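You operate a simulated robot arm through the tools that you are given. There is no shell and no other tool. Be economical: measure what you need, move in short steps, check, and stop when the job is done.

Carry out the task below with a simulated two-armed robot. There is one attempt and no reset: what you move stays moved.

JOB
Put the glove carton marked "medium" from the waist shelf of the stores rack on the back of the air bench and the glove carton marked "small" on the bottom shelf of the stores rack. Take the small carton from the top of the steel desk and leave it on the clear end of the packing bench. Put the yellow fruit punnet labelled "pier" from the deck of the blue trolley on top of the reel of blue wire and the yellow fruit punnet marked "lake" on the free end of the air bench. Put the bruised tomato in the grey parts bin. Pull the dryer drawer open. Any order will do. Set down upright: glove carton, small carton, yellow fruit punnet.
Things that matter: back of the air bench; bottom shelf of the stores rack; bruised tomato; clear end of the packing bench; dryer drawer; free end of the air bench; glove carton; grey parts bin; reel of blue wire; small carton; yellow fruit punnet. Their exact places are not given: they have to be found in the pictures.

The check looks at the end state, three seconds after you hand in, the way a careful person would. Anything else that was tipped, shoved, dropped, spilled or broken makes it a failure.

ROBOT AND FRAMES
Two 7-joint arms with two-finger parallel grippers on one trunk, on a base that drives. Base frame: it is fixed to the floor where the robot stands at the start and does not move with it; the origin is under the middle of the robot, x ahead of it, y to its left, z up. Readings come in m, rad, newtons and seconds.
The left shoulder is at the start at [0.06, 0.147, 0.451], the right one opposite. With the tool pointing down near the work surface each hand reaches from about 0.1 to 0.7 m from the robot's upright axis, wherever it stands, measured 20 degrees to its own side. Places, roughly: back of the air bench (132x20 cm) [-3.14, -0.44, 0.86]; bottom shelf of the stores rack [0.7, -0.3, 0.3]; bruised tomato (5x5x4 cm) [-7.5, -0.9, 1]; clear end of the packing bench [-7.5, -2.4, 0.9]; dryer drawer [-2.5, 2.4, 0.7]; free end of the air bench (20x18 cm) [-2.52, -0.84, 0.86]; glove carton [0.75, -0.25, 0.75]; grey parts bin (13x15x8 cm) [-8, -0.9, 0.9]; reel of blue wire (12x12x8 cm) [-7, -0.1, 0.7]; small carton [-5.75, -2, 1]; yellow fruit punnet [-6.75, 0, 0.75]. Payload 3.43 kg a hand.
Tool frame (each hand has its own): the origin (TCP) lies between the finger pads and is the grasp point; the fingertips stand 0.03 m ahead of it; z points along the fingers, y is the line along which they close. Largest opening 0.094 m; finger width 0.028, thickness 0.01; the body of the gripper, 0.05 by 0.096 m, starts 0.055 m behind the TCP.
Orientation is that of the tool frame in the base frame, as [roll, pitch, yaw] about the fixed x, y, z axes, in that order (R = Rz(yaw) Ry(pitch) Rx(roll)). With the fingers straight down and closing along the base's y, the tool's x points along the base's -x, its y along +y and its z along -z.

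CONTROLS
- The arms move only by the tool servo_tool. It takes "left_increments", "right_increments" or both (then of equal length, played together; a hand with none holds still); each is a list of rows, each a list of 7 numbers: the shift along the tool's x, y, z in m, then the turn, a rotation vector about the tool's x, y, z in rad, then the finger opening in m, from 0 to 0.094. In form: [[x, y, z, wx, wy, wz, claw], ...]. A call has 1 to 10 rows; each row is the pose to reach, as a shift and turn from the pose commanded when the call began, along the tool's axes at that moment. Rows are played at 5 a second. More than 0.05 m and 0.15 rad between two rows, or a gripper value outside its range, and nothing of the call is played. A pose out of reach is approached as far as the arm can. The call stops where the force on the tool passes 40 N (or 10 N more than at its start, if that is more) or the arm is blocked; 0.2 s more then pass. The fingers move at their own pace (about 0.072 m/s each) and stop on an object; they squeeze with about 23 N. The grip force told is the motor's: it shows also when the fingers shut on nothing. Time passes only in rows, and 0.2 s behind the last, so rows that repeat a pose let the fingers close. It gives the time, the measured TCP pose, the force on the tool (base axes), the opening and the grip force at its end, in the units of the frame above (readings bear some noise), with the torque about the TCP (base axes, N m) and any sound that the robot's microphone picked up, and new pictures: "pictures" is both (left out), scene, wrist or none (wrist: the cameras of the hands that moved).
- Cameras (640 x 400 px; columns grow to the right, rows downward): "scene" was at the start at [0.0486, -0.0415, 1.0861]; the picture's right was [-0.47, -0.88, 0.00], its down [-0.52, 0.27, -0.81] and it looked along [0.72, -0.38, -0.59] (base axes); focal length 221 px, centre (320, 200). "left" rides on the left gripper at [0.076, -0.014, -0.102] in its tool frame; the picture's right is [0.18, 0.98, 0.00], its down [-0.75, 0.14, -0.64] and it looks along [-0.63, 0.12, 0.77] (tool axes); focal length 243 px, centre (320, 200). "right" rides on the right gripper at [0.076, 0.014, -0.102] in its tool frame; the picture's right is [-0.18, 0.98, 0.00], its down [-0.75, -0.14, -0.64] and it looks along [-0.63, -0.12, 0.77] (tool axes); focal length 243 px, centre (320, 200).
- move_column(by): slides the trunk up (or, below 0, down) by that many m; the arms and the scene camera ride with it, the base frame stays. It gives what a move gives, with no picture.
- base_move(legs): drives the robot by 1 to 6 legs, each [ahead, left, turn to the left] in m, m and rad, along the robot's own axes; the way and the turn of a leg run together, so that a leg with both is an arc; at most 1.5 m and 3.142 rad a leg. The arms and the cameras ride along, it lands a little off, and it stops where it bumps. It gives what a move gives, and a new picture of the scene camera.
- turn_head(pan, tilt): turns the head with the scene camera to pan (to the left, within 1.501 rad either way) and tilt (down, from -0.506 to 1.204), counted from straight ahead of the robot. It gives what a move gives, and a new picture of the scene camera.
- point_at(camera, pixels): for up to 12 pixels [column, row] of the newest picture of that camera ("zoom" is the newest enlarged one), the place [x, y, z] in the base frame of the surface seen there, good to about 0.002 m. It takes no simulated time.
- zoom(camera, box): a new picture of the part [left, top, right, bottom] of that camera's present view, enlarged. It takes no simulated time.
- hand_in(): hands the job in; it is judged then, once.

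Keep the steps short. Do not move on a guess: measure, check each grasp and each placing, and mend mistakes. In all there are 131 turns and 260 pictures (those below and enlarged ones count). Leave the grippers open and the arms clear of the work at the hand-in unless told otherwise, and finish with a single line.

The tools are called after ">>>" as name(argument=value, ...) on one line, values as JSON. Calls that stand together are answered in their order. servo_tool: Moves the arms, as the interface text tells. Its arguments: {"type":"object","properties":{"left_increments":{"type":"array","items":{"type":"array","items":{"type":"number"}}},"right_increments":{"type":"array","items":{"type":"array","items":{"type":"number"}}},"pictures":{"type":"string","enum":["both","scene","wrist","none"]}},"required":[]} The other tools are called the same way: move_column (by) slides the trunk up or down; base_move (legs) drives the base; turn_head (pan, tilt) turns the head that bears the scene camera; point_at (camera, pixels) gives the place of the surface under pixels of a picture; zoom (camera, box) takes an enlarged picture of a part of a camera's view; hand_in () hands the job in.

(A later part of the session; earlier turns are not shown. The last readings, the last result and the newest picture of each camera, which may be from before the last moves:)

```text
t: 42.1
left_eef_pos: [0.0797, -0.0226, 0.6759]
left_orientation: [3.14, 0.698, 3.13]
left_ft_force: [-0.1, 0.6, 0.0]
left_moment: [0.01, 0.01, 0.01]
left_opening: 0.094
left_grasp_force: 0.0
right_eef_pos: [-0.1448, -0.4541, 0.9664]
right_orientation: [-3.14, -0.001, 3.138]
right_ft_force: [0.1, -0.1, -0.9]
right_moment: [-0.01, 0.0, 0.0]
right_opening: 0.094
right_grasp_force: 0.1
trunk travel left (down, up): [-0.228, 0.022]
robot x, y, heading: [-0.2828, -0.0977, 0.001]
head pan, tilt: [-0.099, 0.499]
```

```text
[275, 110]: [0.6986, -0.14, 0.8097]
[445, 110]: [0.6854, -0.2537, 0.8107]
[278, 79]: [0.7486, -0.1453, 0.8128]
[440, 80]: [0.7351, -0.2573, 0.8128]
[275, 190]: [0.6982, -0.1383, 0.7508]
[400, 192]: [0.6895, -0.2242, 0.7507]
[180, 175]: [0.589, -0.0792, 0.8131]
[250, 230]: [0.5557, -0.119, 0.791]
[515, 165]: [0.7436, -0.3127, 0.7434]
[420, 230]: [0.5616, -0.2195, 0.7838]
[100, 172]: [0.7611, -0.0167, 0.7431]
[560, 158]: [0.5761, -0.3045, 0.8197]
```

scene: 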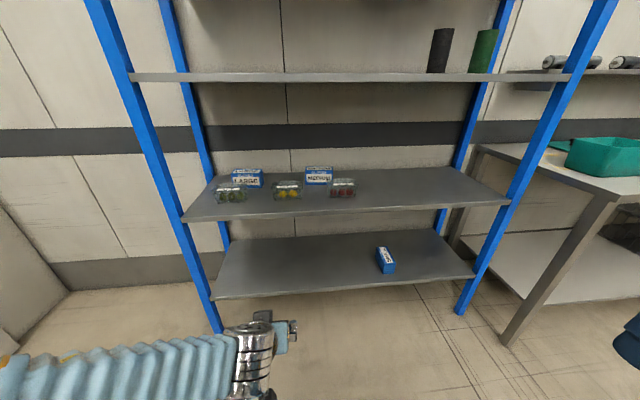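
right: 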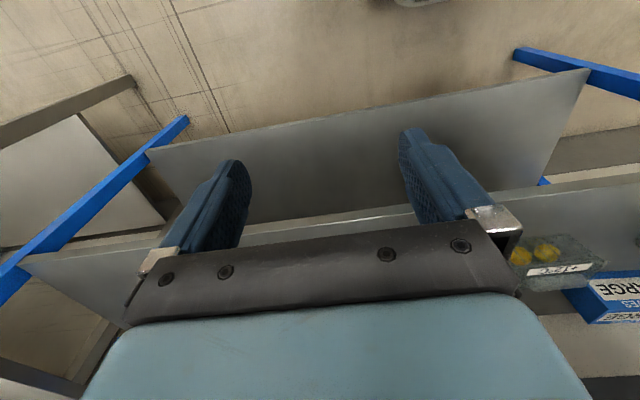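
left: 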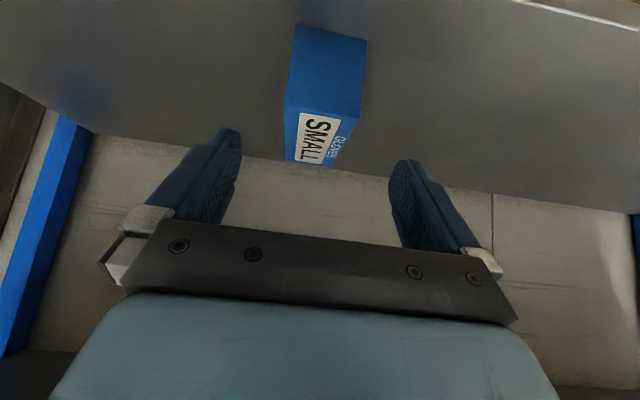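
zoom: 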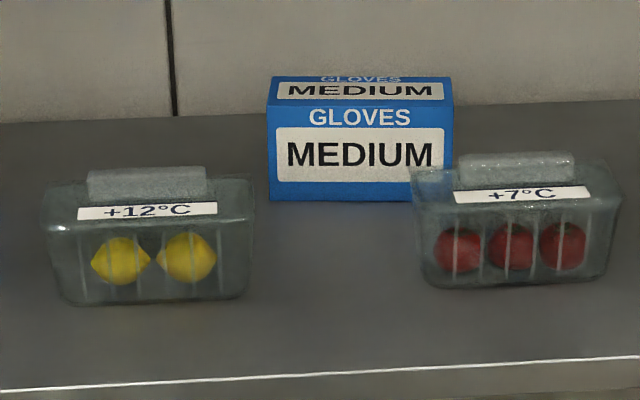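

Medium carton: centre ≈(0.720,−0.199), yaw −0.116; punnets stay in front at y>−0.12 and y<−0.215. I raise and re-orient the left hand (lean 0.25, pointing to −y).

>>> servo_tool(left_increments=[[-0.0087, -0.0178, -0.0363, 0, 0.0747, 0, 0.094], [-0.0173, -0.0357, -0.0725, 0, 0.1493, 0, 0.094], [-0.026, -0.0535, -0.1088, 0, 0.224, 0, 0.094], [-0.0347, -0.0713, -0.145, 0, 0.2987, 0, 0.094], [-0.0433, -0.0892, -0.1813, 0, 0.3733, 0, 0.094], [-0.052, -0.107, -0.2175, 0, 0.448, 0, 0.094]], pictures="none")

>>> servo_tool(left_increments=[[0, 0, 0, 0.03464, 0, 0.13565, 0.094], [0, 0, 0, 0.06928, 0, 0.2713, 0.094], [0, 0, 0, 0.10392, 0, 0.40695, 0.094], [0, 0, 0, 0.13856, 0, 0.5426, 0.094], [0, 0, 0, 0.1732, 0, 0.67825, 0.094], [0, 0, 0, 0.20784, 0, 0.8139, 0.094], [0, 0, 0, 0.24248, 0, 0.94955, 0.094], [0, 0, 0, 0.27712, 0, 1.0852, 0.094], [0, 0, 0, 0.31176, 0, 1.22085, 0.094], [0, 0, 0, 0.3464, 0, 1.3565, 0.094]], pictures="none")

>>> servo_tool(left_increments=[[0, 0, 0, 0.03414, 0, 0.1337, 0.094], [0, 0, 0, 0.06828, 0, 0.2674, 0.094]], pictures="scene")

```text
t: 43.5
left_eef_pos: [-0.0234, -0.1285, 0.8766]
left_orientation: [3.14, 0.249, 3.132]
left_ft_force: [0.0, 0.3, -0.5]
left_moment: [-0.01, 0.0, -0.02]
left_opening: 0.0942
left_grasp_force: 0.1
right_eef_pos: [-0.1451, -0.4547, 0.9672]
right_orientation: [3.141, -0.001, 3.137]
right_ft_force: [0.0, 0.5, -0.6]
right_moment: [0.0, 0.01, 0.01]
right_opening: 0.0942
right_grasp_force: 0.0
trunk travel left (down, up): [-0.228, 0.022]
robot x, y, heading: [-0.2836, -0.0948, -0.004]
head pan, tilt: [-0.099, 0.499]
```

```text
t: 45.7
left_eef_pos: [-0.0219, -0.1309, 0.877]
left_orientation: [3.141, 0.251, 1.727]
left_ft_force: [0.3, -0.4, 0.1]
left_moment: [-0.01, -0.04, -0.01]
left_opening: 0.0941
left_grasp_force: 0.1
right_eef_pos: [-0.1438, -0.4548, 0.9671]
right_orientation: [-3.138, 0.002, 3.139]
right_ft_force: [-0.2, 0.6, 0.2]
right_moment: [0.0, -0.01, 0.02]
right_opening: 0.0945
right_grasp_force: 0.0
trunk travel left (down, up): [-0.228, 0.022]
robot x, y, heading: [-0.2801, -0.0961, -0.006]
head pan, tilt: [-0.099, 0.499]
```

```text
t: 46.3
left_eef_pos: [-0.022, -0.1304, 0.877]
left_orientation: [3.14, 0.251, 1.452]
left_ft_force: [-0.5, -0.2, -0.1]
left_moment: [0.02, 0.01, 0.0]
left_opening: 0.0942
left_grasp_force: 0.0
right_eef_pos: [-0.1439, -0.454, 0.9665]
right_orientation: [-3.14, -0.002, 3.138]
right_ft_force: [-0.3, -0.1, -0.2]
right_moment: [0.03, -0.01, -0.02]
right_opening: 0.0943
right_grasp_force: 0.0
trunk travel left (down, up): [-0.228, 0.022]
robot x, y, heading: [-0.2867, -0.0981, 0.003]
head pan, tilt: [-0.099, 0.499]
```

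scene: 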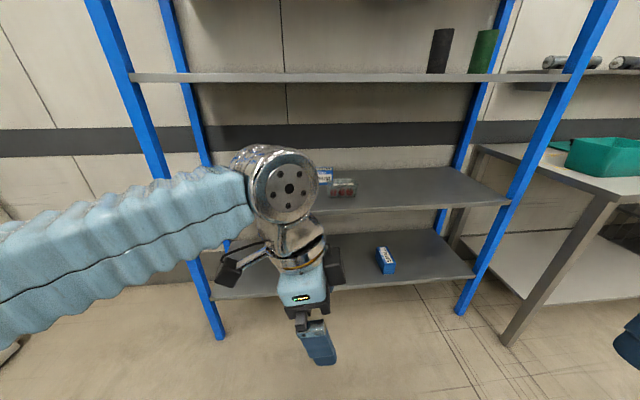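

Check the top of the wrist against the upper shelf (1.162), then drive in.

>>> point_at(camera="scene", pixels=[[270, 150], [290, 190], [300, 155], [200, 180]])

>>> base_move(legs=[[0.3, -0.03, 0]])

```text
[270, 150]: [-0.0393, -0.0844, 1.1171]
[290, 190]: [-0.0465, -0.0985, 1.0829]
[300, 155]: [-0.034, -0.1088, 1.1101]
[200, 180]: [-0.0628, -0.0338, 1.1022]
```

```text
t: 48.4
left_eef_pos: [0.2803, -0.1575, 0.8768]
left_orientation: [3.14, 0.25, 1.463]
left_ft_force: [-0.2, 0.9, -0.4]
left_moment: [-0.02, 0.01, 0.01]
left_opening: 0.0936
left_grasp_force: 0.0
right_eef_pos: [0.1596, -0.4833, 0.9662]
right_orientation: [-3.141, -0.001, -3.137]
right_ft_force: [-1.5, -0.2, 0.3]
right_moment: [0.03, 0.0, 0.02]
right_opening: 0.0938
right_grasp_force: 0.0
trunk travel left (down, up): [-0.228, 0.022]
robot x, y, heading: [0.0181, -0.1261, 0.008]
head pan, tilt: [-0.099, 0.499]
```

scene: 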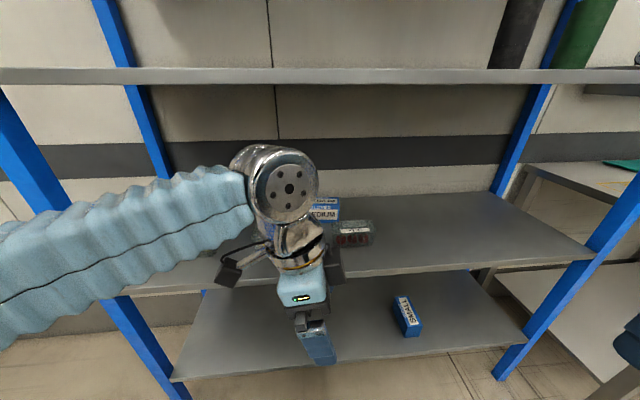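

>>> base_move(legs=[[0.16, 0, -0.005]])

```text
t: 49.8
left_eef_pos: [0.4396, -0.1598, 0.8774]
left_orientation: [3.14, 0.251, 1.453]
left_ft_force: [-0.4, 0.5, 0.8]
left_moment: [-0.01, -0.04, 0.0]
left_opening: 0.0936
left_grasp_force: 0.2
right_eef_pos: [0.3161, -0.4847, 0.9674]
right_orientation: [-3.139, 0.002, 3.139]
right_ft_force: [-0.4, 1.0, 0.0]
right_moment: [-0.02, 0.01, -0.01]
right_opening: 0.0939
right_grasp_force: 0.2
trunk travel left (down, up): [-0.228, 0.022]
robot x, y, heading: [0.1793, -0.1264, -0.003]
head pan, tilt: [-0.099, 0.499]
```

scene: 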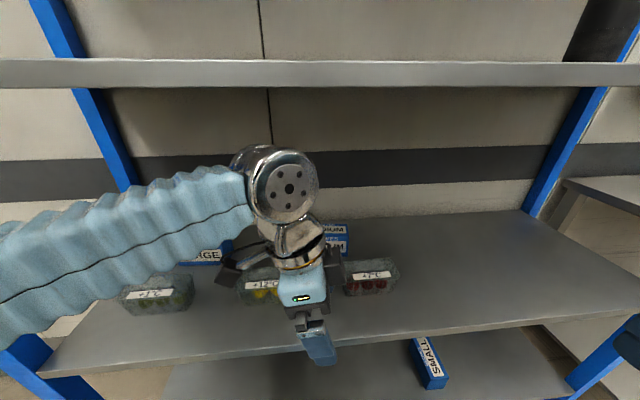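

Slide the hand in over the carton (0.283 m along tool y).

>>> servo_tool(left_increments=[[0.0043, 0.0472, 0.0009, 0, 0, 0, 0.094], [0.0087, 0.0944, 0.0017, 0, 0, 0, 0.094], [0.013, 0.1416, 0.0026, 0, 0, 0, 0.094], [0.0173, 0.1887, 0.0034, 0, 0, 0, 0.094], [0.0217, 0.2359, 0.0043, 0, 0, 0, 0.094], [0.026, 0.2831, 0.0051, 0, 0, 0, 0.094], [0.026, 0.2831, 0.0051, 0, 0, 0, 0.094]])

```text
t: 51.4
left_eef_pos: [0.7244, -0.1697, 0.8673]
left_orientation: [-3.141, 0.248, 1.456]
left_ft_force: [0.2, 0.7, -0.3]
left_moment: [-0.04, 0.02, 0.02]
left_opening: 0.094
left_grasp_force: 0.0
right_eef_pos: [0.3184, -0.4842, 0.965]
right_orientation: [-3.14, 0.001, 3.139]
right_ft_force: [-0.2, 0.6, 0.0]
right_moment: [-0.03, 0.01, -0.01]
right_opening: 0.0942
right_grasp_force: 0.0
trunk travel left (down, up): [-0.228, 0.022]
robot x, y, heading: [0.1772, -0.1281, -0.005]
head pan, tilt: [-0.099, 0.499]
```

scene: 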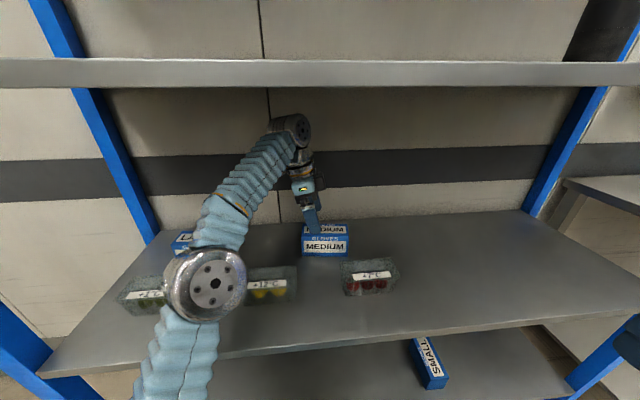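
left: 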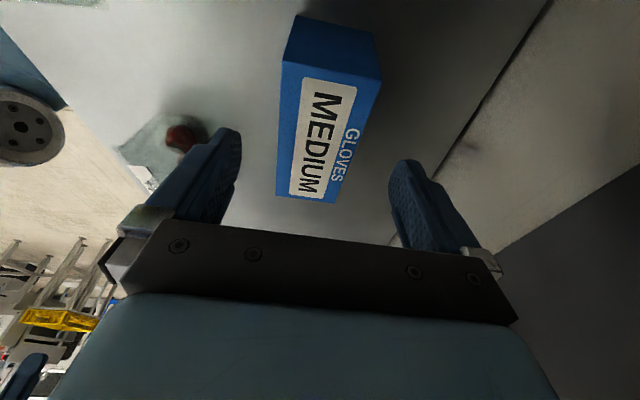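

Before lowering, check how high the elbow is above the punnets.

>>> point_at(camera="scene", pixels=[[205, 285], [240, 285], [205, 318], [180, 340], [170, 310], [280, 290]])

```text
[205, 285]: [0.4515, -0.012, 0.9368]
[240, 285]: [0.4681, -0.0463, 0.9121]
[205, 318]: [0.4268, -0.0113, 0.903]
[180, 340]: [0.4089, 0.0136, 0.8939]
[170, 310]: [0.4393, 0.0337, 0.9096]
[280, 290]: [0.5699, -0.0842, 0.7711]
```

Elbow underside ≈0.85, in front of the punnets (x≈0.47). Lower in part (0.045 m) and look.

>>> servo_tool(left_increments=[[0, -0.003, 0.025, 0, 0, 0, 0.094], [0, -0.003, 0.045, 0, 0, 0, 0.094]])

>>> point_at(camera="scene", pixels=[[195, 285], [225, 285], [190, 318], [175, 340]])

```text
t: 52.0
left_eef_pos: [0.7179, -0.1812, 0.8225]
left_orientation: [3.139, 0.249, 1.455]
left_ft_force: [0.7, 0.2, 0.3]
left_moment: [0.03, 0.0, -0.04]
left_opening: 0.0938
left_grasp_force: 0.0
right_eef_pos: [0.3163, -0.4839, 0.9674]
right_orientation: [-3.139, 0.0, 3.139]
right_ft_force: [0.8, -0.2, -0.5]
right_moment: [0.04, 0.0, 0.0]
right_opening: 0.094
right_grasp_force: 0.1
trunk travel left (down, up): [-0.228, 0.022]
robot x, y, heading: [0.1803, -0.1288, -0.005]
head pan, tilt: [-0.099, 0.499]
```

scene: 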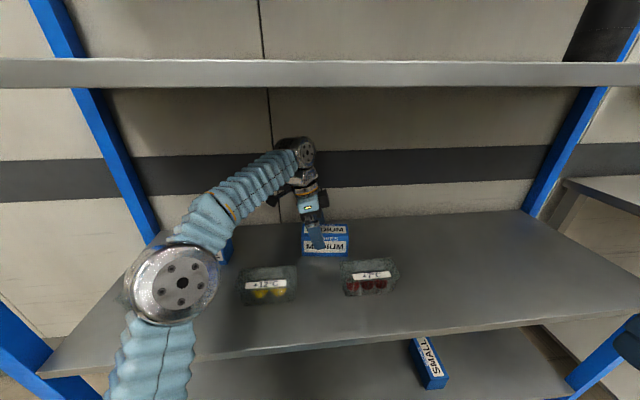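
left: 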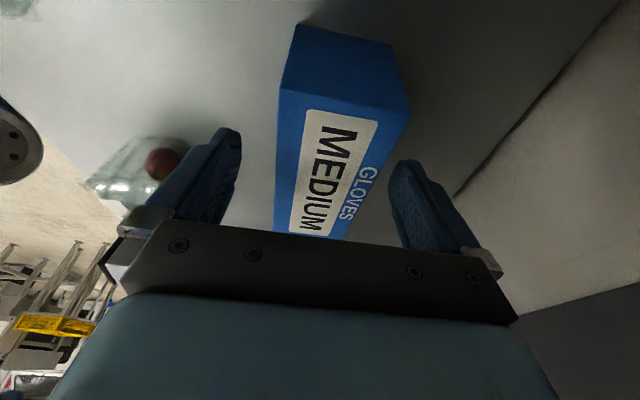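

```text
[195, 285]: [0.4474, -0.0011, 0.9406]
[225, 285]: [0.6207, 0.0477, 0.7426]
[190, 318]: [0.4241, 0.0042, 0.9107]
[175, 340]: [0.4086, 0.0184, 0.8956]
```

Elbow stays clear. Lower the remaining 0.039 m and close.

>>> servo_tool(left_increments=[[0, 0.003, 0.02, 0, 0, 0, 0.094], [0, 0.003, 0.039, 0, 0, 0, 0.094], [0, 0.003, 0.039, 0, 0, 0, 0.06], [0, 0.003, 0.039, 0, 0, 0, 0.03], [0, 0.003, 0.039, 0, 0, 0, 0.03], [0, 0.003, 0.039, 0, 0, 0, 0.03]])

```text
t: 53.4
left_eef_pos: [0.7206, -0.1896, 0.7845]
left_orientation: [-3.14, 0.251, 1.454]
left_ft_force: [0.5, -0.4, 0.2]
left_moment: [-0.15, 0.04, 0.04]
left_opening: 0.0622
left_grasp_force: 23.4
right_eef_pos: [0.3191, -0.4851, 0.9666]
right_orientation: [-3.14, 0.001, 3.138]
right_ft_force: [0.0, 0.4, -0.8]
right_moment: [0.0, -0.01, 0.01]
right_opening: 0.0938
right_grasp_force: 0.2
trunk travel left (down, up): [-0.228, 0.022]
robot x, y, heading: [0.1823, -0.1294, -0.011]
head pan, tilt: [-0.099, 0.499]
```

scene: 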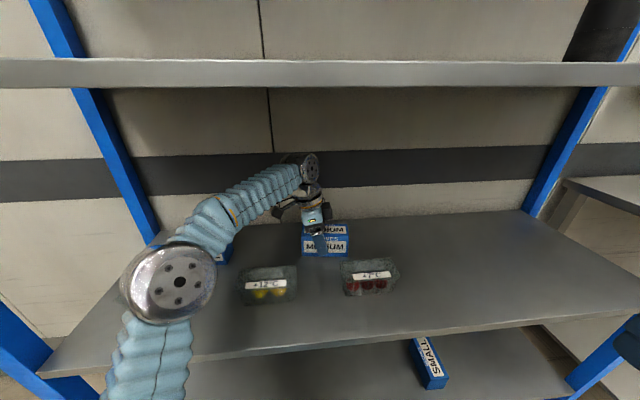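
left: 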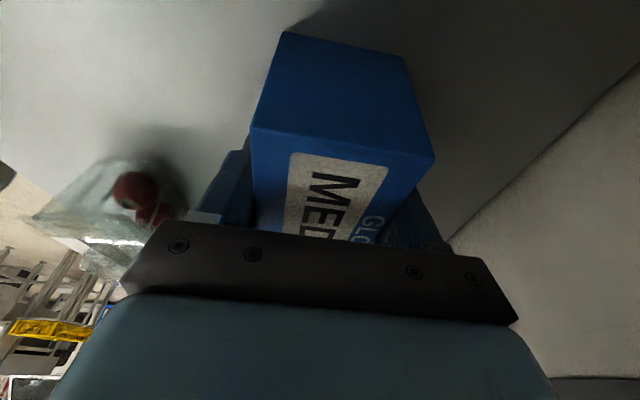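

Gripped. Lift 0.098 m to clear the punnets.

>>> servo_tool(left_increments=[[-0.0082, 0, -0.032, 0, 0, 0, 0.03], [-0.0163, 0, -0.064, 0, 0, 0, 0.03], [-0.0242, 0, -0.095, 0, 0, 0, 0.03], [-0.0242, 0, -0.095, 0, 0, 0, 0.03]], pictures="scene")

```text
t: 54.4
left_eef_pos: [0.7189, -0.19, 0.8719]
left_orientation: [3.14, 0.248, 1.453]
left_ft_force: [0.0, 0.2, -2.6]
left_moment: [-0.01, 0.0, -0.02]
left_opening: 0.0623
left_grasp_force: 22.7
left hand out of reach, approached as far as the arm can: row 3, 4
right_eef_pos: [0.318, -0.4844, 0.9668]
right_orientation: [-3.139, 0.0, 3.138]
right_ft_force: [0.6, -0.3, -0.4]
right_moment: [0.0, 0.02, 0.0]
right_opening: 0.0938
right_grasp_force: 0.1
trunk travel left (down, up): [-0.228, 0.022]
robot x, y, heading: [0.1807, -0.122, -0.003]
head pan, tilt: [-0.099, 0.499]
```

scene: 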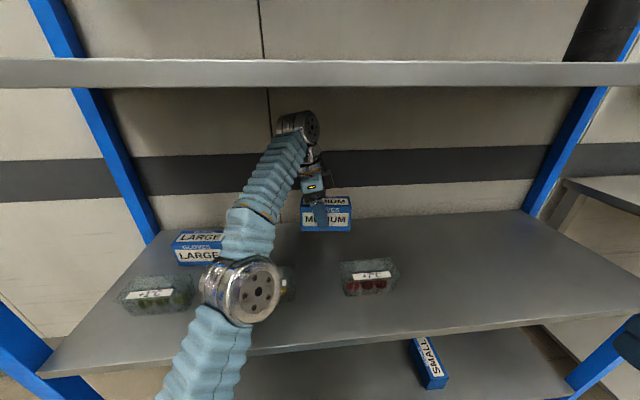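

Carton bottom ≈0.831 vs punnet tops 0.82. I raise the trunk 0.018 m more, then back out straight.

>>> move_column(by=0.016)

>>> base_move(legs=[[-0.45, 0, 0]])

```text
t: 55.0
left_eef_pos: [0.7217, -0.1899, 0.8883]
left_orientation: [3.141, 0.249, 1.453]
left_ft_force: [-0.8, -0.4, -2.0]
left_moment: [0.03, 0.03, 0.03]
left_opening: 0.062
left_grasp_force: 23.0
right_eef_pos: [0.3183, -0.4842, 0.9815]
right_orientation: [-3.141, 0.001, 3.137]
right_ft_force: [0.6, -1.1, -0.6]
right_moment: [0.03, 0.0, -0.03]
right_opening: 0.094
right_grasp_force: 0.0
trunk travel left (down, up): [-0.244, 0.006]
robot x, y, heading: [0.1801, -0.1277, -0.002]
head pan, tilt: [-0.099, 0.499]
```

```text
t: 57.7
left_eef_pos: [0.2674, -0.1872, 0.8887]
left_orientation: [3.139, 0.25, 1.456]
left_ft_force: [0.8, 0.2, -2.5]
left_moment: [-0.01, -0.03, 0.01]
left_opening: 0.0622
left_grasp_force: 23.0
right_eef_pos: [-0.1343, -0.4838, 0.9817]
right_orientation: [-3.14, 0.0, -3.141]
right_ft_force: [0.7, 0.7, -0.9]
right_moment: [0.06, 0.0, -0.01]
right_opening: 0.0943
right_grasp_force: 0.0
trunk travel left (down, up): [-0.244, 0.006]
robot x, y, heading: [-0.2738, -0.1273, -0.0]
head pan, tilt: [-0.099, 0.499]
```

scene: 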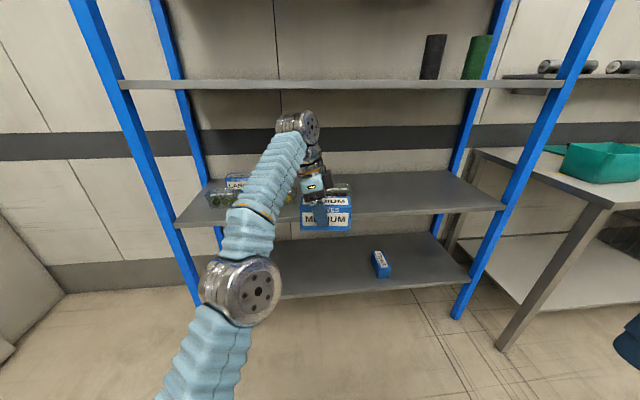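

Out of the rack. I tuck the hand in 0.15 m, back off a little, and turn left by 90° to look down the room.

>>> servo_tool(left_increments=[[0, -0.05, 0, 0, 0, 0, 0.03], [0, -0.1, 0, 0, 0, 0, 0.03], [0, -0.15, 0, 0, 0, 0, 0.03]], pictures="none")

>>> base_move(legs=[[-0.3, 0, 0], [0, 0, -1.571]])

>>> turn_head(pan=-1.4, tilt=0.3)

```text
t: 58.5
left_eef_pos: [0.1179, -0.1697, 0.8881]
left_orientation: [3.138, 0.252, 1.458]
left_ft_force: [1.0, -0.9, -2.5]
left_moment: [0.0, 0.01, 0.0]
left_opening: 0.062
left_grasp_force: 23.2
left hand out of reach, approached as far as the arm can: row 1
right_eef_pos: [-0.1352, -0.4841, 0.9821]
right_orientation: [-3.141, 0.0, -3.14]
right_ft_force: [0.4, 0.1, 0.1]
right_moment: [-0.01, 0.01, -0.01]
right_opening: 0.0941
right_grasp_force: 0.1
trunk travel left (down, up): [-0.244, 0.006]
robot x, y, heading: [-0.2692, -0.1224, 0.004]
head pan, tilt: [-0.099, 0.499]
```

```text
t: 64.5
left_eef_pos: [-0.6383, -0.5158, 0.8894]
left_orientation: [3.14, 0.251, -0.162]
left_ft_force: [0.1, 0.3, -1.6]
left_moment: [0.0, -0.02, -0.02]
left_opening: 0.062
left_grasp_force: 22.9
right_eef_pos: [-0.9409, -0.2493, 0.9826]
right_orientation: [-3.141, 0.0, 1.524]
right_ft_force: [-0.4, -0.2, -0.2]
right_moment: [0.01, 0.0, 0.02]
right_opening: 0.0943
right_grasp_force: 0.0
trunk travel left (down, up): [-0.244, 0.006]
robot x, y, heading: [-0.5757, -0.1282, -1.613]
head pan, tilt: [-0.099, 0.499]
```

scene: 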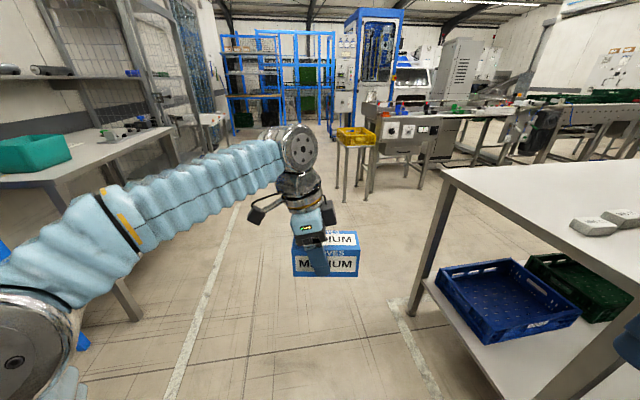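

```text
t: 66.0
left_eef_pos: [-0.639, -0.5167, 0.8886]
left_orientation: [3.14, 0.249, -0.164]
left_ft_force: [0.1, -0.4, -2.3]
left_moment: [-0.03, -0.02, -0.03]
left_opening: 0.0625
left_grasp_force: 23.1
right_eef_pos: [-0.9407, -0.2504, 0.983]
right_orientation: [-3.14, 0.0, 1.526]
right_ft_force: [0.2, -0.1, -0.7]
right_moment: [0.0, 0.01, -0.01]
right_opening: 0.094
right_grasp_force: 0.1
trunk travel left (down, up): [-0.244, 0.006]
robot x, y, heading: [-0.5776, -0.1251, -1.621]
head pan, tilt: [-1.4, 0.3]
```

scene: 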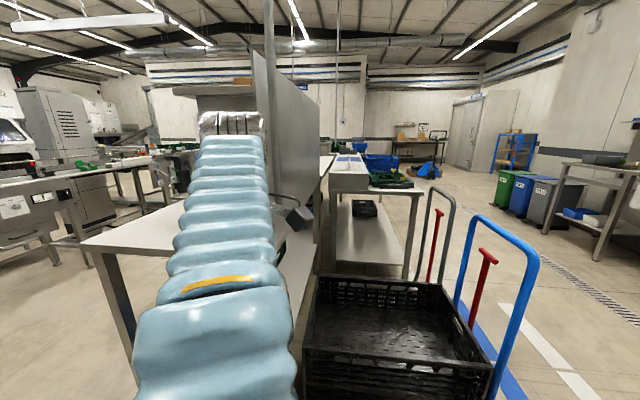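

A bench with a divider panel stands at the right. I pan to see it and measure it.

>>> turn_head(pan=-0.9, tilt=0.4)

>>> point_at(camera="scene", pixels=[[300, 150], [400, 180], [60, 240], [450, 215], [200, 210], [330, 240], [420, 150], [250, 150], [520, 200], [560, 160]])

```text
t: 66.9
left_eef_pos: [-0.6381, -0.5168, 0.8886]
left_orientation: [3.139, 0.25, -0.162]
left_ft_force: [1.0, -0.3, -2.9]
left_moment: [0.0, -0.03, 0.02]
left_opening: 0.0622
left_grasp_force: 23.0
right_eef_pos: [-0.9402, -0.2483, 0.9827]
right_orientation: [-3.14, -0.001, 1.523]
right_ft_force: [0.3, 0.3, -0.1]
right_moment: [0.04, 0.01, 0.03]
right_opening: 0.0941
right_grasp_force: 0.0
trunk travel left (down, up): [-0.244, 0.006]
robot x, y, heading: [-0.577, -0.1284, -1.616]
head pan, tilt: [-0.901, 0.4]
```

scene: 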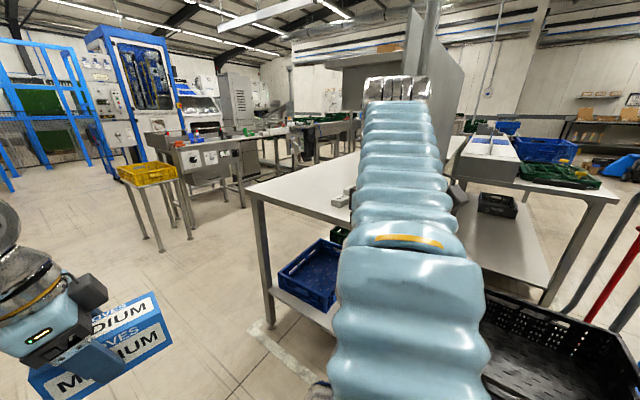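

```text
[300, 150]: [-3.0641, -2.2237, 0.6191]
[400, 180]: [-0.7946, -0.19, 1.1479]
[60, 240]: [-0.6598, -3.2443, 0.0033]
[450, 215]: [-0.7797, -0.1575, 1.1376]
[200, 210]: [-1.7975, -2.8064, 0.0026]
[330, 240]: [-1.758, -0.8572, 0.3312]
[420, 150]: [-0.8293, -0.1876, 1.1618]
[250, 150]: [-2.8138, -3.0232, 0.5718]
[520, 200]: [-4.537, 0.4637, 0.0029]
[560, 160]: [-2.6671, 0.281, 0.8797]
```

>>> point_at(camera="scene", pixels=[[252, 190], [262, 300], [335, 220], [355, 155], [310, 180], [340, 200], [350, 60], [480, 170], [440, 60], [600, 195], [160, 170], [600, 370]])

>>> base_move(legs=[[0.9, 0, 0]])

>>> turn_head(pan=-1.45, tilt=0.35)

```text
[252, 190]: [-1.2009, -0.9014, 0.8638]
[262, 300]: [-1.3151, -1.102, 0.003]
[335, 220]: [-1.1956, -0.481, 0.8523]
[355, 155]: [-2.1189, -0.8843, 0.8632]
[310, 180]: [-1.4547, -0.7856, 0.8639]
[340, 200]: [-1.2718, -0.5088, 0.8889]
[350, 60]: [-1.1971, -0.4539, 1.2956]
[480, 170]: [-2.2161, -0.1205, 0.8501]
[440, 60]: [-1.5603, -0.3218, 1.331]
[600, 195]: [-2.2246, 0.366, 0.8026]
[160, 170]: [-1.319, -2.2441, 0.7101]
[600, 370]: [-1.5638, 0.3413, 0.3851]
```

```text
t: 71.7
left_eef_pos: [-0.6746, -1.4148, 0.8894]
left_orientation: [3.14, 0.249, -0.155]
left_ft_force: [-0.2, -0.4, -2.9]
left_moment: [0.0, -0.02, 0.02]
left_opening: 0.0623
left_grasp_force: 23.0
right_eef_pos: [-0.979, -1.1507, 0.9824]
right_orientation: [-3.141, 0.0, 1.53]
right_ft_force: [0.2, 0.4, 0.1]
right_moment: [-0.02, 0.0, 0.01]
right_opening: 0.0938
right_grasp_force: 0.1
trunk travel left (down, up): [-0.244, 0.006]
robot x, y, heading: [-0.6169, -1.0266, -1.609]
head pan, tilt: [-0.901, 0.4]
```

scene: 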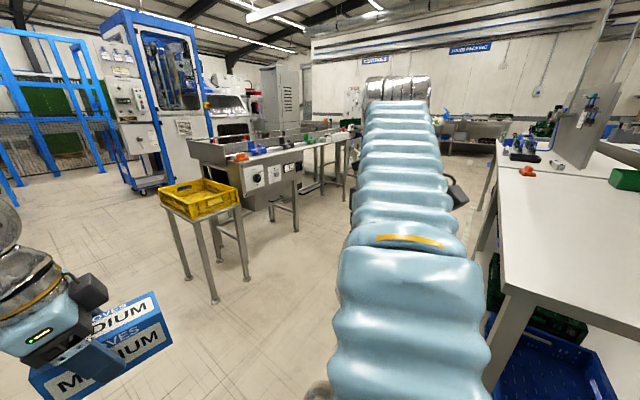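

```text
t: 72.6
left_eef_pos: [-0.6748, -1.416, 0.8895]
left_orientation: [3.14, 0.251, -0.156]
left_ft_force: [-0.5, -0.3, -2.2]
left_moment: [0.01, -0.05, 0.0]
left_opening: 0.0625
left_grasp_force: 23.1
right_eef_pos: [-0.9786, -1.1509, 0.983]
right_orientation: [-3.139, 0.001, 1.53]
right_ft_force: [0.1, -0.5, -0.5]
right_moment: [-0.01, 0.02, 0.0]
right_opening: 0.094
right_grasp_force: 0.2
trunk travel left (down, up): [-0.244, 0.006]
robot x, y, heading: [-0.6131, -1.0247, -1.611]
head pan, tilt: [-1.45, 0.351]
```

scene: 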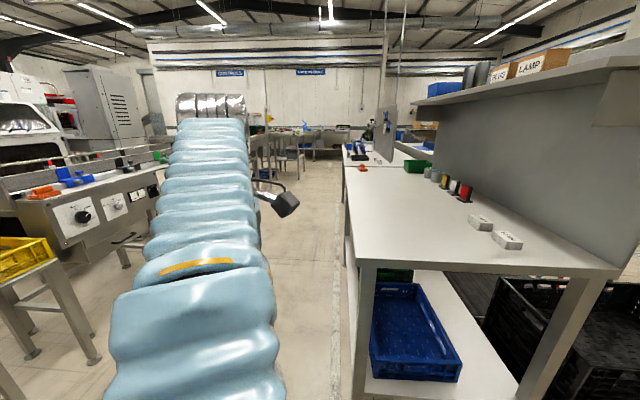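

Front edge of the first bench is y≈−0.90, z 0.864. Go to the aisle (y≈−1.45), turn to face +y, and drive along to x≈−2.7.

>>> base_move(legs=[[0.45, 0, 0], [0, 0, -3.1], [0, 1.2, 0], [0, 0.85, 0]])

>>> turn_head(pan=0.0, tilt=0.5)

```text
t: 92.5
left_eef_pos: [-2.6476, -1.0427, 0.8891]
left_orientation: [3.141, 0.25, 3.003]
left_ft_force: [0.1, 0.5, -2.3]
left_moment: [-0.01, 0.06, -0.02]
left_opening: 0.0624
left_grasp_force: 23.0
right_eef_pos: [-2.3392, -1.3017, 0.9829]
right_orientation: [-3.139, 0.001, -1.593]
right_ft_force: [0.4, -0.2, 0.3]
right_moment: [0.0, 0.02, 0.0]
right_opening: 0.0937
right_grasp_force: 0.1
trunk travel left (down, up): [-0.244, 0.006]
robot x, y, heading: [-2.7014, -1.4367, 1.547]
head pan, tilt: [-1.45, 0.351]
```

scene: 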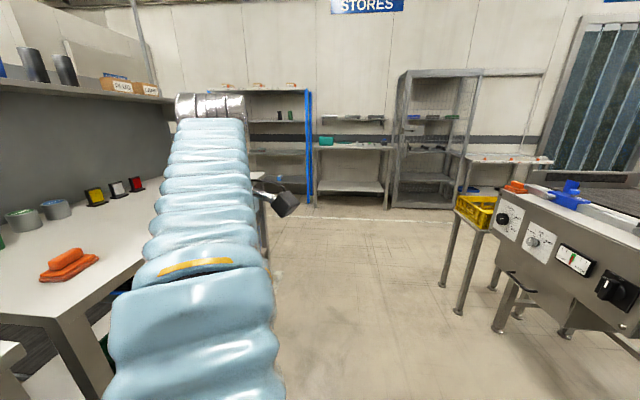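

```text
t: 94.0
left_eef_pos: [-2.6473, -1.0426, 0.8882]
left_orientation: [3.141, 0.25, 3.005]
left_ft_force: [-0.7, -0.2, -3.5]
left_moment: [-0.05, 0.03, 0.01]
left_opening: 0.0621
left_grasp_force: 22.8
right_eef_pos: [-2.3388, -1.3013, 0.9823]
right_orientation: [-3.139, -0.001, -1.593]
right_ft_force: [-0.4, 0.3, -0.3]
right_moment: [0.0, 0.05, 0.01]
right_opening: 0.0944
right_grasp_force: 0.0
trunk travel left (down, up): [-0.244, 0.006]
robot x, y, heading: [-2.6969, -1.4344, 1.543]
head pan, tilt: [0.0, 0.499]
```

scene: 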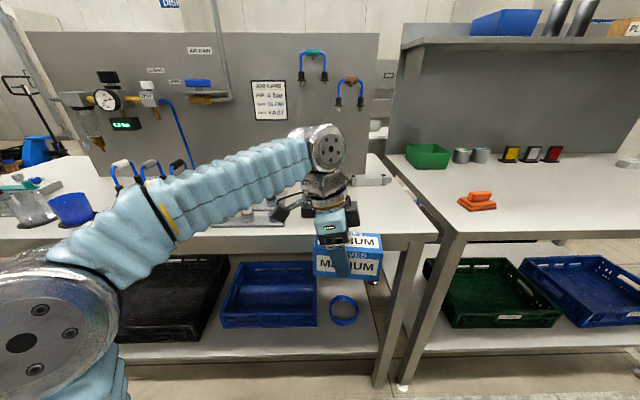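

This is the air bench. I raise the hand 0.1 m (carton bottom is below bench height), and survey the back strip.

>>> servo_tool(left_increments=[[-0.0082, 0, -0.0323, 0, 0, 0, 0.03], [-0.0165, 0, -0.0646, 0, 0, 0, 0.03], [-0.0247, 0, -0.0969, 0, 0, 0, 0.03]], pictures="scene")

>>> point_at(camera="scene", pixels=[[380, 175], [410, 235], [435, 238], [375, 158], [130, 185], [265, 215], [180, 170], [230, 225], [70, 230], [70, 185], [60, 165], [370, 182]])

```text
t: 94.8
left_eef_pos: [-2.649, -1.042, 0.9903]
left_orientation: [3.14, 0.251, 3.005]
left_ft_force: [-0.1, 0.2, -2.3]
left_moment: [0.01, 0.01, -0.03]
left_opening: 0.0623
left_grasp_force: 22.8
right_eef_pos: [-2.3401, -1.3018, 0.9822]
right_orientation: [-3.14, 0.001, -1.594]
right_ft_force: [-1.2, -0.5, -1.1]
right_moment: [-0.01, 0.0, 0.0]
right_opening: 0.0942
right_grasp_force: 0.1
trunk travel left (down, up): [-0.244, 0.006]
robot x, y, heading: [-2.6997, -1.4334, 1.55]
head pan, tilt: [0.0, 0.499]
```

scene: 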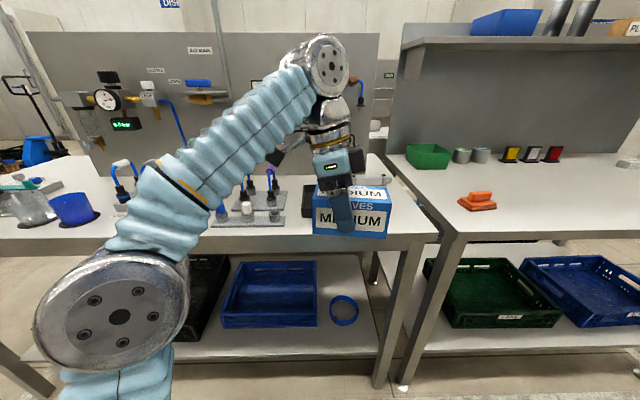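

```text
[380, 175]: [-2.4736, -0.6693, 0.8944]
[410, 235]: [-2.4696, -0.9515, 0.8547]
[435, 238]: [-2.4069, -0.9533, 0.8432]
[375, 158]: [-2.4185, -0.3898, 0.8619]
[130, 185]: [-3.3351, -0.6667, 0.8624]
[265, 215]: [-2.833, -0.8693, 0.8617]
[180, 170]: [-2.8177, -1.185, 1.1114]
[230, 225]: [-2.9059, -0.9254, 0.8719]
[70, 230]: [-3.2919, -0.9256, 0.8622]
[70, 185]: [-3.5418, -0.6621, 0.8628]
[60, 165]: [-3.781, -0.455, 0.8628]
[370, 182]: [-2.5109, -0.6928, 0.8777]
```

Bench top is z 0.863, front edge y≈−0.95. To reach the back strip I'll have to regrasp with more lean, pointing +y. First turn the hand to point +y (1.707 rad).

>>> servo_tool(left_increments=[[0, 0, 0, -0.03587, 0, -0.1405, 0.03], [0, 0, 0, -0.07174, 0, -0.281, 0.03], [0, 0, 0, -0.10761, 0, -0.4215, 0.03], [0, 0, 0, -0.14348, 0, -0.562, 0.03], [0, 0, 0, -0.17935, 0, -0.7025, 0.03], [0, 0, 0, -0.21522, 0, -0.843, 0.03], [0, 0, 0, -0.25109, 0, -0.9835, 0.03], [0, 0, 0, -0.28696, 0, -1.124, 0.03], [0, 0, 0, -0.32283, 0, -1.2645, 0.03], [0, 0, 0, -0.3587, 0, -1.405, 0.03]], pictures="none")

>>> servo_tool(left_increments=[[0, 0, 0, -0.0318, 0, -0.1245, 0.03], [0, 0, 0, -0.0636, 0, -0.249, 0.03]], pictures="both")

```text
t: 97.0
left_eef_pos: [-2.6473, -1.0416, 0.9884]
left_orientation: [-3.14, 0.252, -1.826]
left_ft_force: [-1.0, 0.3, -2.8]
left_moment: [-0.02, 0.01, -0.02]
left_opening: 0.0622
left_grasp_force: 23.0
right_eef_pos: [-2.3395, -1.303, 0.9838]
right_orientation: [-3.139, 0.001, -1.593]
right_ft_force: [0.8, 0.1, 0.2]
right_moment: [-0.02, 0.02, 0.03]
right_opening: 0.094
right_grasp_force: 0.0
trunk travel left (down, up): [-0.244, 0.006]
robot x, y, heading: [-2.7007, -1.4313, 1.547]
head pan, tilt: [0.0, 0.499]
```

```text
t: 97.7
left_eef_pos: [-2.6486, -1.0425, 0.9887]
left_orientation: [-3.142, 0.254, -1.57]
left_ft_force: [-0.7, 0.4, -2.8]
left_moment: [-0.05, 0.0, 0.02]
left_opening: 0.0621
left_grasp_force: 22.8
right_eef_pos: [-2.3383, -1.3019, 0.983]
right_orientation: [-3.14, 0.0, -1.594]
right_ft_force: [-0.5, 0.3, 0.2]
right_moment: [0.0, -0.03, -0.02]
right_opening: 0.0944
right_grasp_force: 0.1
trunk travel left (down, up): [-0.244, 0.006]
robot x, y, heading: [-2.7003, -1.4337, 1.551]
head pan, tilt: [0.0, 0.499]
```

scene: 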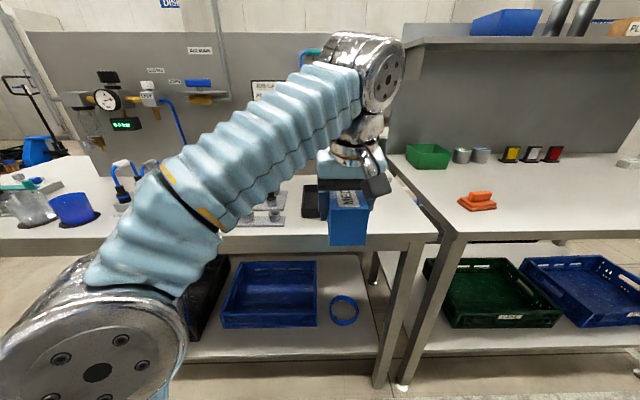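
left: 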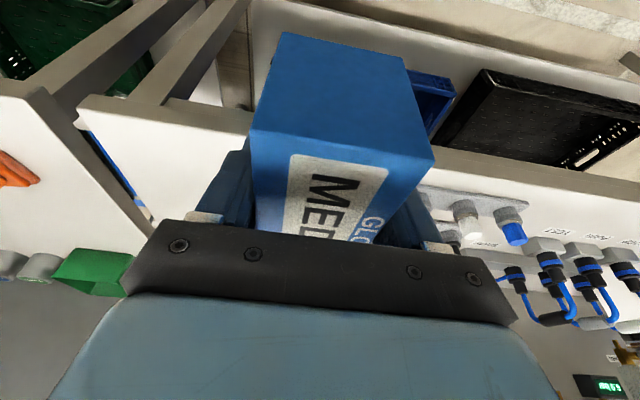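

Carton now lengthwise to +y. I shift 0.45 m left to view the back strip from there.

>>> base_move(legs=[[0, 0.5, 0]])

>>> turn_head(pan=-0.55, tilt=0.55)

```text
t: 100.6
left_eef_pos: [-3.1462, -1.0318, 0.9882]
left_orientation: [-3.14, 0.252, -1.572]
left_ft_force: [-0.5, -0.2, -3.1]
left_moment: [-0.01, 0.02, 0.01]
left_opening: 0.0621
left_grasp_force: 23.0
right_eef_pos: [-2.8373, -1.2904, 0.983]
right_orientation: [-3.14, 0.001, -1.594]
right_ft_force: [-0.6, 0.3, -0.1]
right_moment: [-0.03, 0.02, 0.0]
right_opening: 0.0938
right_grasp_force: 0.0
trunk travel left (down, up): [-0.244, 0.006]
robot x, y, heading: [-3.1996, -1.4244, 1.547]
head pan, tilt: [0.0, 0.499]
```

scene: 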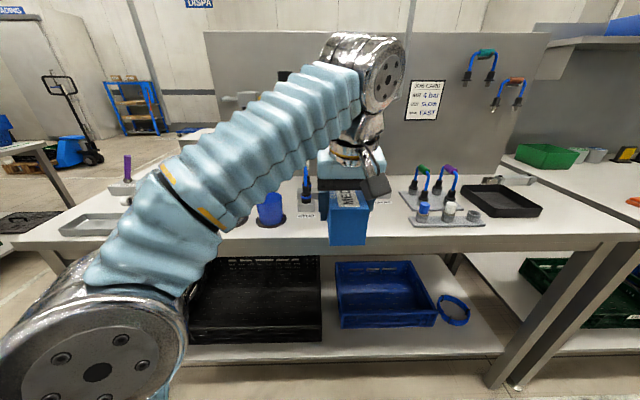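

```text
t: 101.5
left_eef_pos: [-3.1456, -1.0312, 0.9884]
left_orientation: [3.14, 0.253, -1.571]
left_ft_force: [-1.2, -0.6, -2.2]
left_moment: [-0.03, 0.0, -0.02]
left_opening: 0.0621
left_grasp_force: 22.5
right_eef_pos: [-2.8363, -1.2906, 0.9834]
right_orientation: [-3.141, 0.001, -1.593]
right_ft_force: [0.7, 0.2, 0.1]
right_moment: [-0.01, 0.02, 0.01]
right_opening: 0.0941
right_grasp_force: 0.1
trunk travel left (down, up): [-0.244, 0.006]
robot x, y, heading: [-3.1951, -1.4233, 1.547]
head pan, tilt: [-0.55, 0.55]
```

scene: 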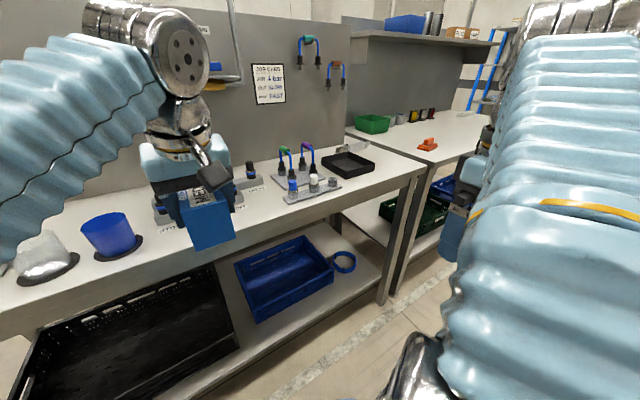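

>>> point_at(camera="scene", pixels=[[275, 180], [290, 172], [310, 170], [340, 182], [320, 160], [345, 155], [374, 167], [352, 177], [280, 150], [245, 168], [260, 190], [335, 148]])

>>> zoom(camera="scene", box=[220, 120, 412, 240])

```text
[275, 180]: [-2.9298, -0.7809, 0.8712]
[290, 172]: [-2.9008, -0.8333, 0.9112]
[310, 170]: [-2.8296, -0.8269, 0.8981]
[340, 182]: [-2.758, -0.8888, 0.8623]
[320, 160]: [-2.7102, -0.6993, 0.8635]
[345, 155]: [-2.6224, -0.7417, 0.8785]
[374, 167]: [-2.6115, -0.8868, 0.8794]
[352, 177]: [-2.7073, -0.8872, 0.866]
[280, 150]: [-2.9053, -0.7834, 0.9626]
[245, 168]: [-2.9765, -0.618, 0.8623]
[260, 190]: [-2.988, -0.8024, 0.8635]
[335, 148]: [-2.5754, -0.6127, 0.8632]
```

```text
3.33 times, centred on (316, 180) of scene
```

zoom: 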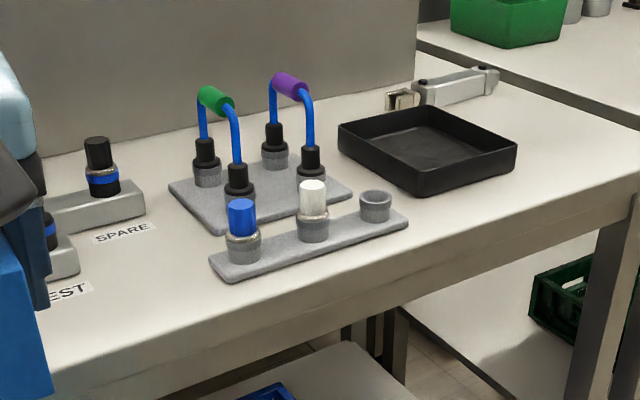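

>>> point_at(camera="zoom", pixels=[[60, 150], [160, 128], [300, 112], [400, 88], [180, 150], [330, 105], [350, 190], [205, 170], [265, 140], [395, 100], [490, 75], [515, 150]])

>>> point_at(camera="zoom", pixels=[[420, 192], [340, 135], [430, 110], [300, 80], [100, 60], [230, 60], [600, 150], [560, 190], [450, 240], [350, 20]])

```text
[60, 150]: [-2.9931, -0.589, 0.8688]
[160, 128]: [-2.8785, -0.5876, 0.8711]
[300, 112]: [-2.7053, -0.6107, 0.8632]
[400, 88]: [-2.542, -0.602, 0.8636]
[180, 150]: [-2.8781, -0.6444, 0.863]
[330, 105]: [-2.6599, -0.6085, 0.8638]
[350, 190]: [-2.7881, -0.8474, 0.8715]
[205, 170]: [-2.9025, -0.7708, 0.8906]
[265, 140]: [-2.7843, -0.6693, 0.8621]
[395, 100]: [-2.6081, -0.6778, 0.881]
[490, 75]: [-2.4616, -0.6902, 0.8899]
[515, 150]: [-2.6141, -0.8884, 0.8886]
```

```text
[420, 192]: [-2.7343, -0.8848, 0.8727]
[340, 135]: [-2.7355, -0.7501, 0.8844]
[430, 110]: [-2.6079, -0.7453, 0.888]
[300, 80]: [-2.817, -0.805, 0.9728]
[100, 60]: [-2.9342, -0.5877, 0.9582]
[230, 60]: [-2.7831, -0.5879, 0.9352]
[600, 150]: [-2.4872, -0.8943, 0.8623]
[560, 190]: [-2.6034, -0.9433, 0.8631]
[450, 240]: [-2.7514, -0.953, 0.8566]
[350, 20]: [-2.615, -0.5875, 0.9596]
```

The panel's face is at y=−0.5875, so the "back" strip (y −0.54…−0.34) lies behind the panel. It can be reached from the bench's left end (x≈−3.8). I look left to check the way.

>>> turn_head(pan=0.9, tilt=0.45)

```text
t: 103.1
left_eef_pos: [-3.1446, -1.0315, 0.9876]
left_orientation: [3.141, 0.251, -1.571]
left_ft_force: [-0.1, 0.1, -2.2]
left_moment: [-0.04, -0.03, 0.0]
left_opening: 0.0622
left_grasp_force: 23.2
right_eef_pos: [-2.8372, -1.291, 0.9825]
right_orientation: [-3.141, -0.001, -1.593]
right_ft_force: [-0.3, 0.3, 0.3]
right_moment: [0.03, 0.01, -0.02]
right_opening: 0.094
right_grasp_force: 0.0
trunk travel left (down, up): [-0.244, 0.006]
robot x, y, heading: [-3.196, -1.4192, 1.545]
head pan, tilt: [0.901, 0.45]
```

scene: 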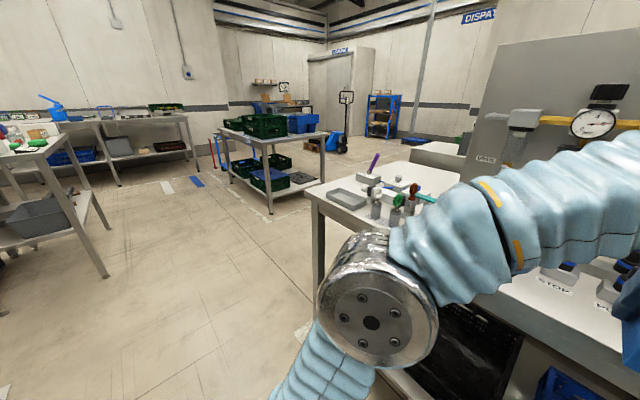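

>>> point_at(camera="scene", pixels=[[312, 192], [360, 168], [400, 164], [435, 160], [412, 155], [460, 150], [268, 170], [325, 140], [270, 215], [105, 275], [470, 172], [380, 185]])

>>> zoom(camera="scene", box=[290, 110, 530, 260])

```text
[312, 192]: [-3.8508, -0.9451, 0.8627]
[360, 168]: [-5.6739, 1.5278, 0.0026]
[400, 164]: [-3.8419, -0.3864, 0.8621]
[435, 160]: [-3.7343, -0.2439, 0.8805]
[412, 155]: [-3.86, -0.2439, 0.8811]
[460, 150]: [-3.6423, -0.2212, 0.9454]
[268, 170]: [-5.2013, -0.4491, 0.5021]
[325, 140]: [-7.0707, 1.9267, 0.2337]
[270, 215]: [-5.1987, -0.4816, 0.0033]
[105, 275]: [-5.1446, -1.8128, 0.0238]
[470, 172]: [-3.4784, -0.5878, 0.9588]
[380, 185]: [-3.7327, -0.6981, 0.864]
```

```text
2.67 times, centred on (410, 185) of scene
```

zoom: 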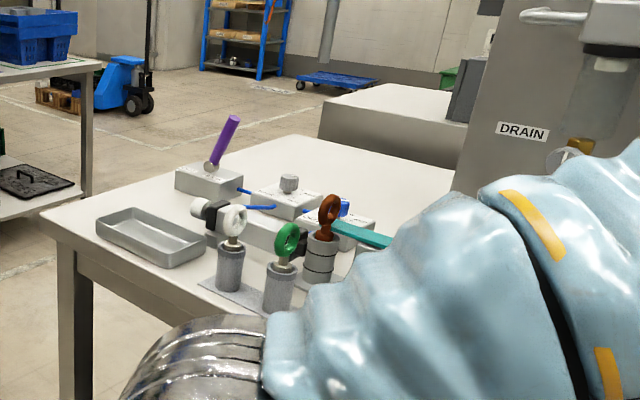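

Bench left end is x=−3.855 and its back-left corner area looks free. Drive round to the left end and face +x.

>>> base_move(legs=[[0, 1.15, 0], [0, 0, -1.545], [0, 0.85, 0]])

>>> turn_head(pan=-0.2, tilt=0.6)

```text
t: 116.7
left_eef_pos: [-3.9729, -0.5957, 0.9878]
left_orientation: [-3.141, 0.255, -3.091]
left_ft_force: [-0.2, -0.2, -2.3]
left_moment: [0.02, 0.01, -0.03]
left_opening: 0.0622
left_grasp_force: 23.0
right_eef_pos: [-4.2145, -0.9157, 0.9824]
right_orientation: [-3.141, 0.001, -3.113]
right_ft_force: [-0.2, 0.1, -0.1]
right_moment: [-0.02, 0.03, -0.03]
right_opening: 0.0938
right_grasp_force: 0.0
trunk travel left (down, up): [-0.244, 0.006]
robot x, y, heading: [-4.3629, -0.5619, 0.027]
head pan, tilt: [0.901, 0.45]
```

scene: 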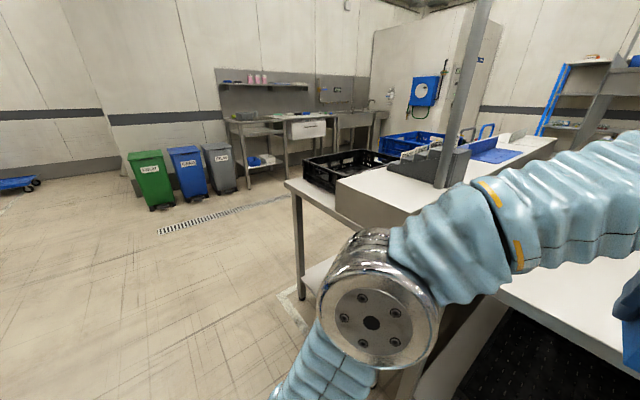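

```text
t: 118.1
left_eef_pos: [-3.9698, -0.5948, 0.9896]
left_orientation: [-3.142, 0.254, -3.09]
left_ft_force: [-0.3, -0.7, -2.5]
left_moment: [-0.02, 0.01, 0.04]
left_opening: 0.0622
left_grasp_force: 23.3
right_eef_pos: [-4.2152, -0.9168, 0.9828]
right_orientation: [-3.14, 0.001, -3.113]
right_ft_force: [0.3, 0.3, 0.6]
right_moment: [0.0, 0.02, -0.02]
right_opening: 0.094
right_grasp_force: 0.0
trunk travel left (down, up): [-0.244, 0.006]
robot x, y, heading: [-4.3641, -0.5634, 0.029]
head pan, tilt: [-0.201, 0.6]
```

scene: 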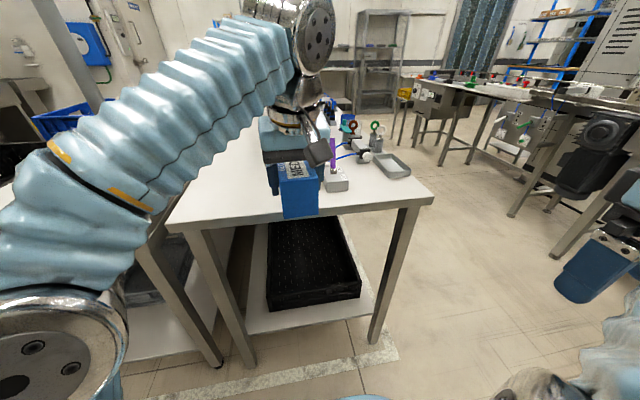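

>>> point_at(camera="scene", pixels=[[335, 186], [325, 176], [345, 176], [230, 190], [180, 212], [240, 160], [260, 200], [350, 165], [225, 140]])

```text
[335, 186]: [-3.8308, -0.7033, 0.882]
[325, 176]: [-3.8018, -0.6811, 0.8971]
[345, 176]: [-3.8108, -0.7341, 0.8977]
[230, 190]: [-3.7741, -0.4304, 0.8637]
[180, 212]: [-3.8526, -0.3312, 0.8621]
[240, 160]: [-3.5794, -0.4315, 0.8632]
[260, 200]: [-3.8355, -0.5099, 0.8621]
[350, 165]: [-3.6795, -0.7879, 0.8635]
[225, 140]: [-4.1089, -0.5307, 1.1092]
```

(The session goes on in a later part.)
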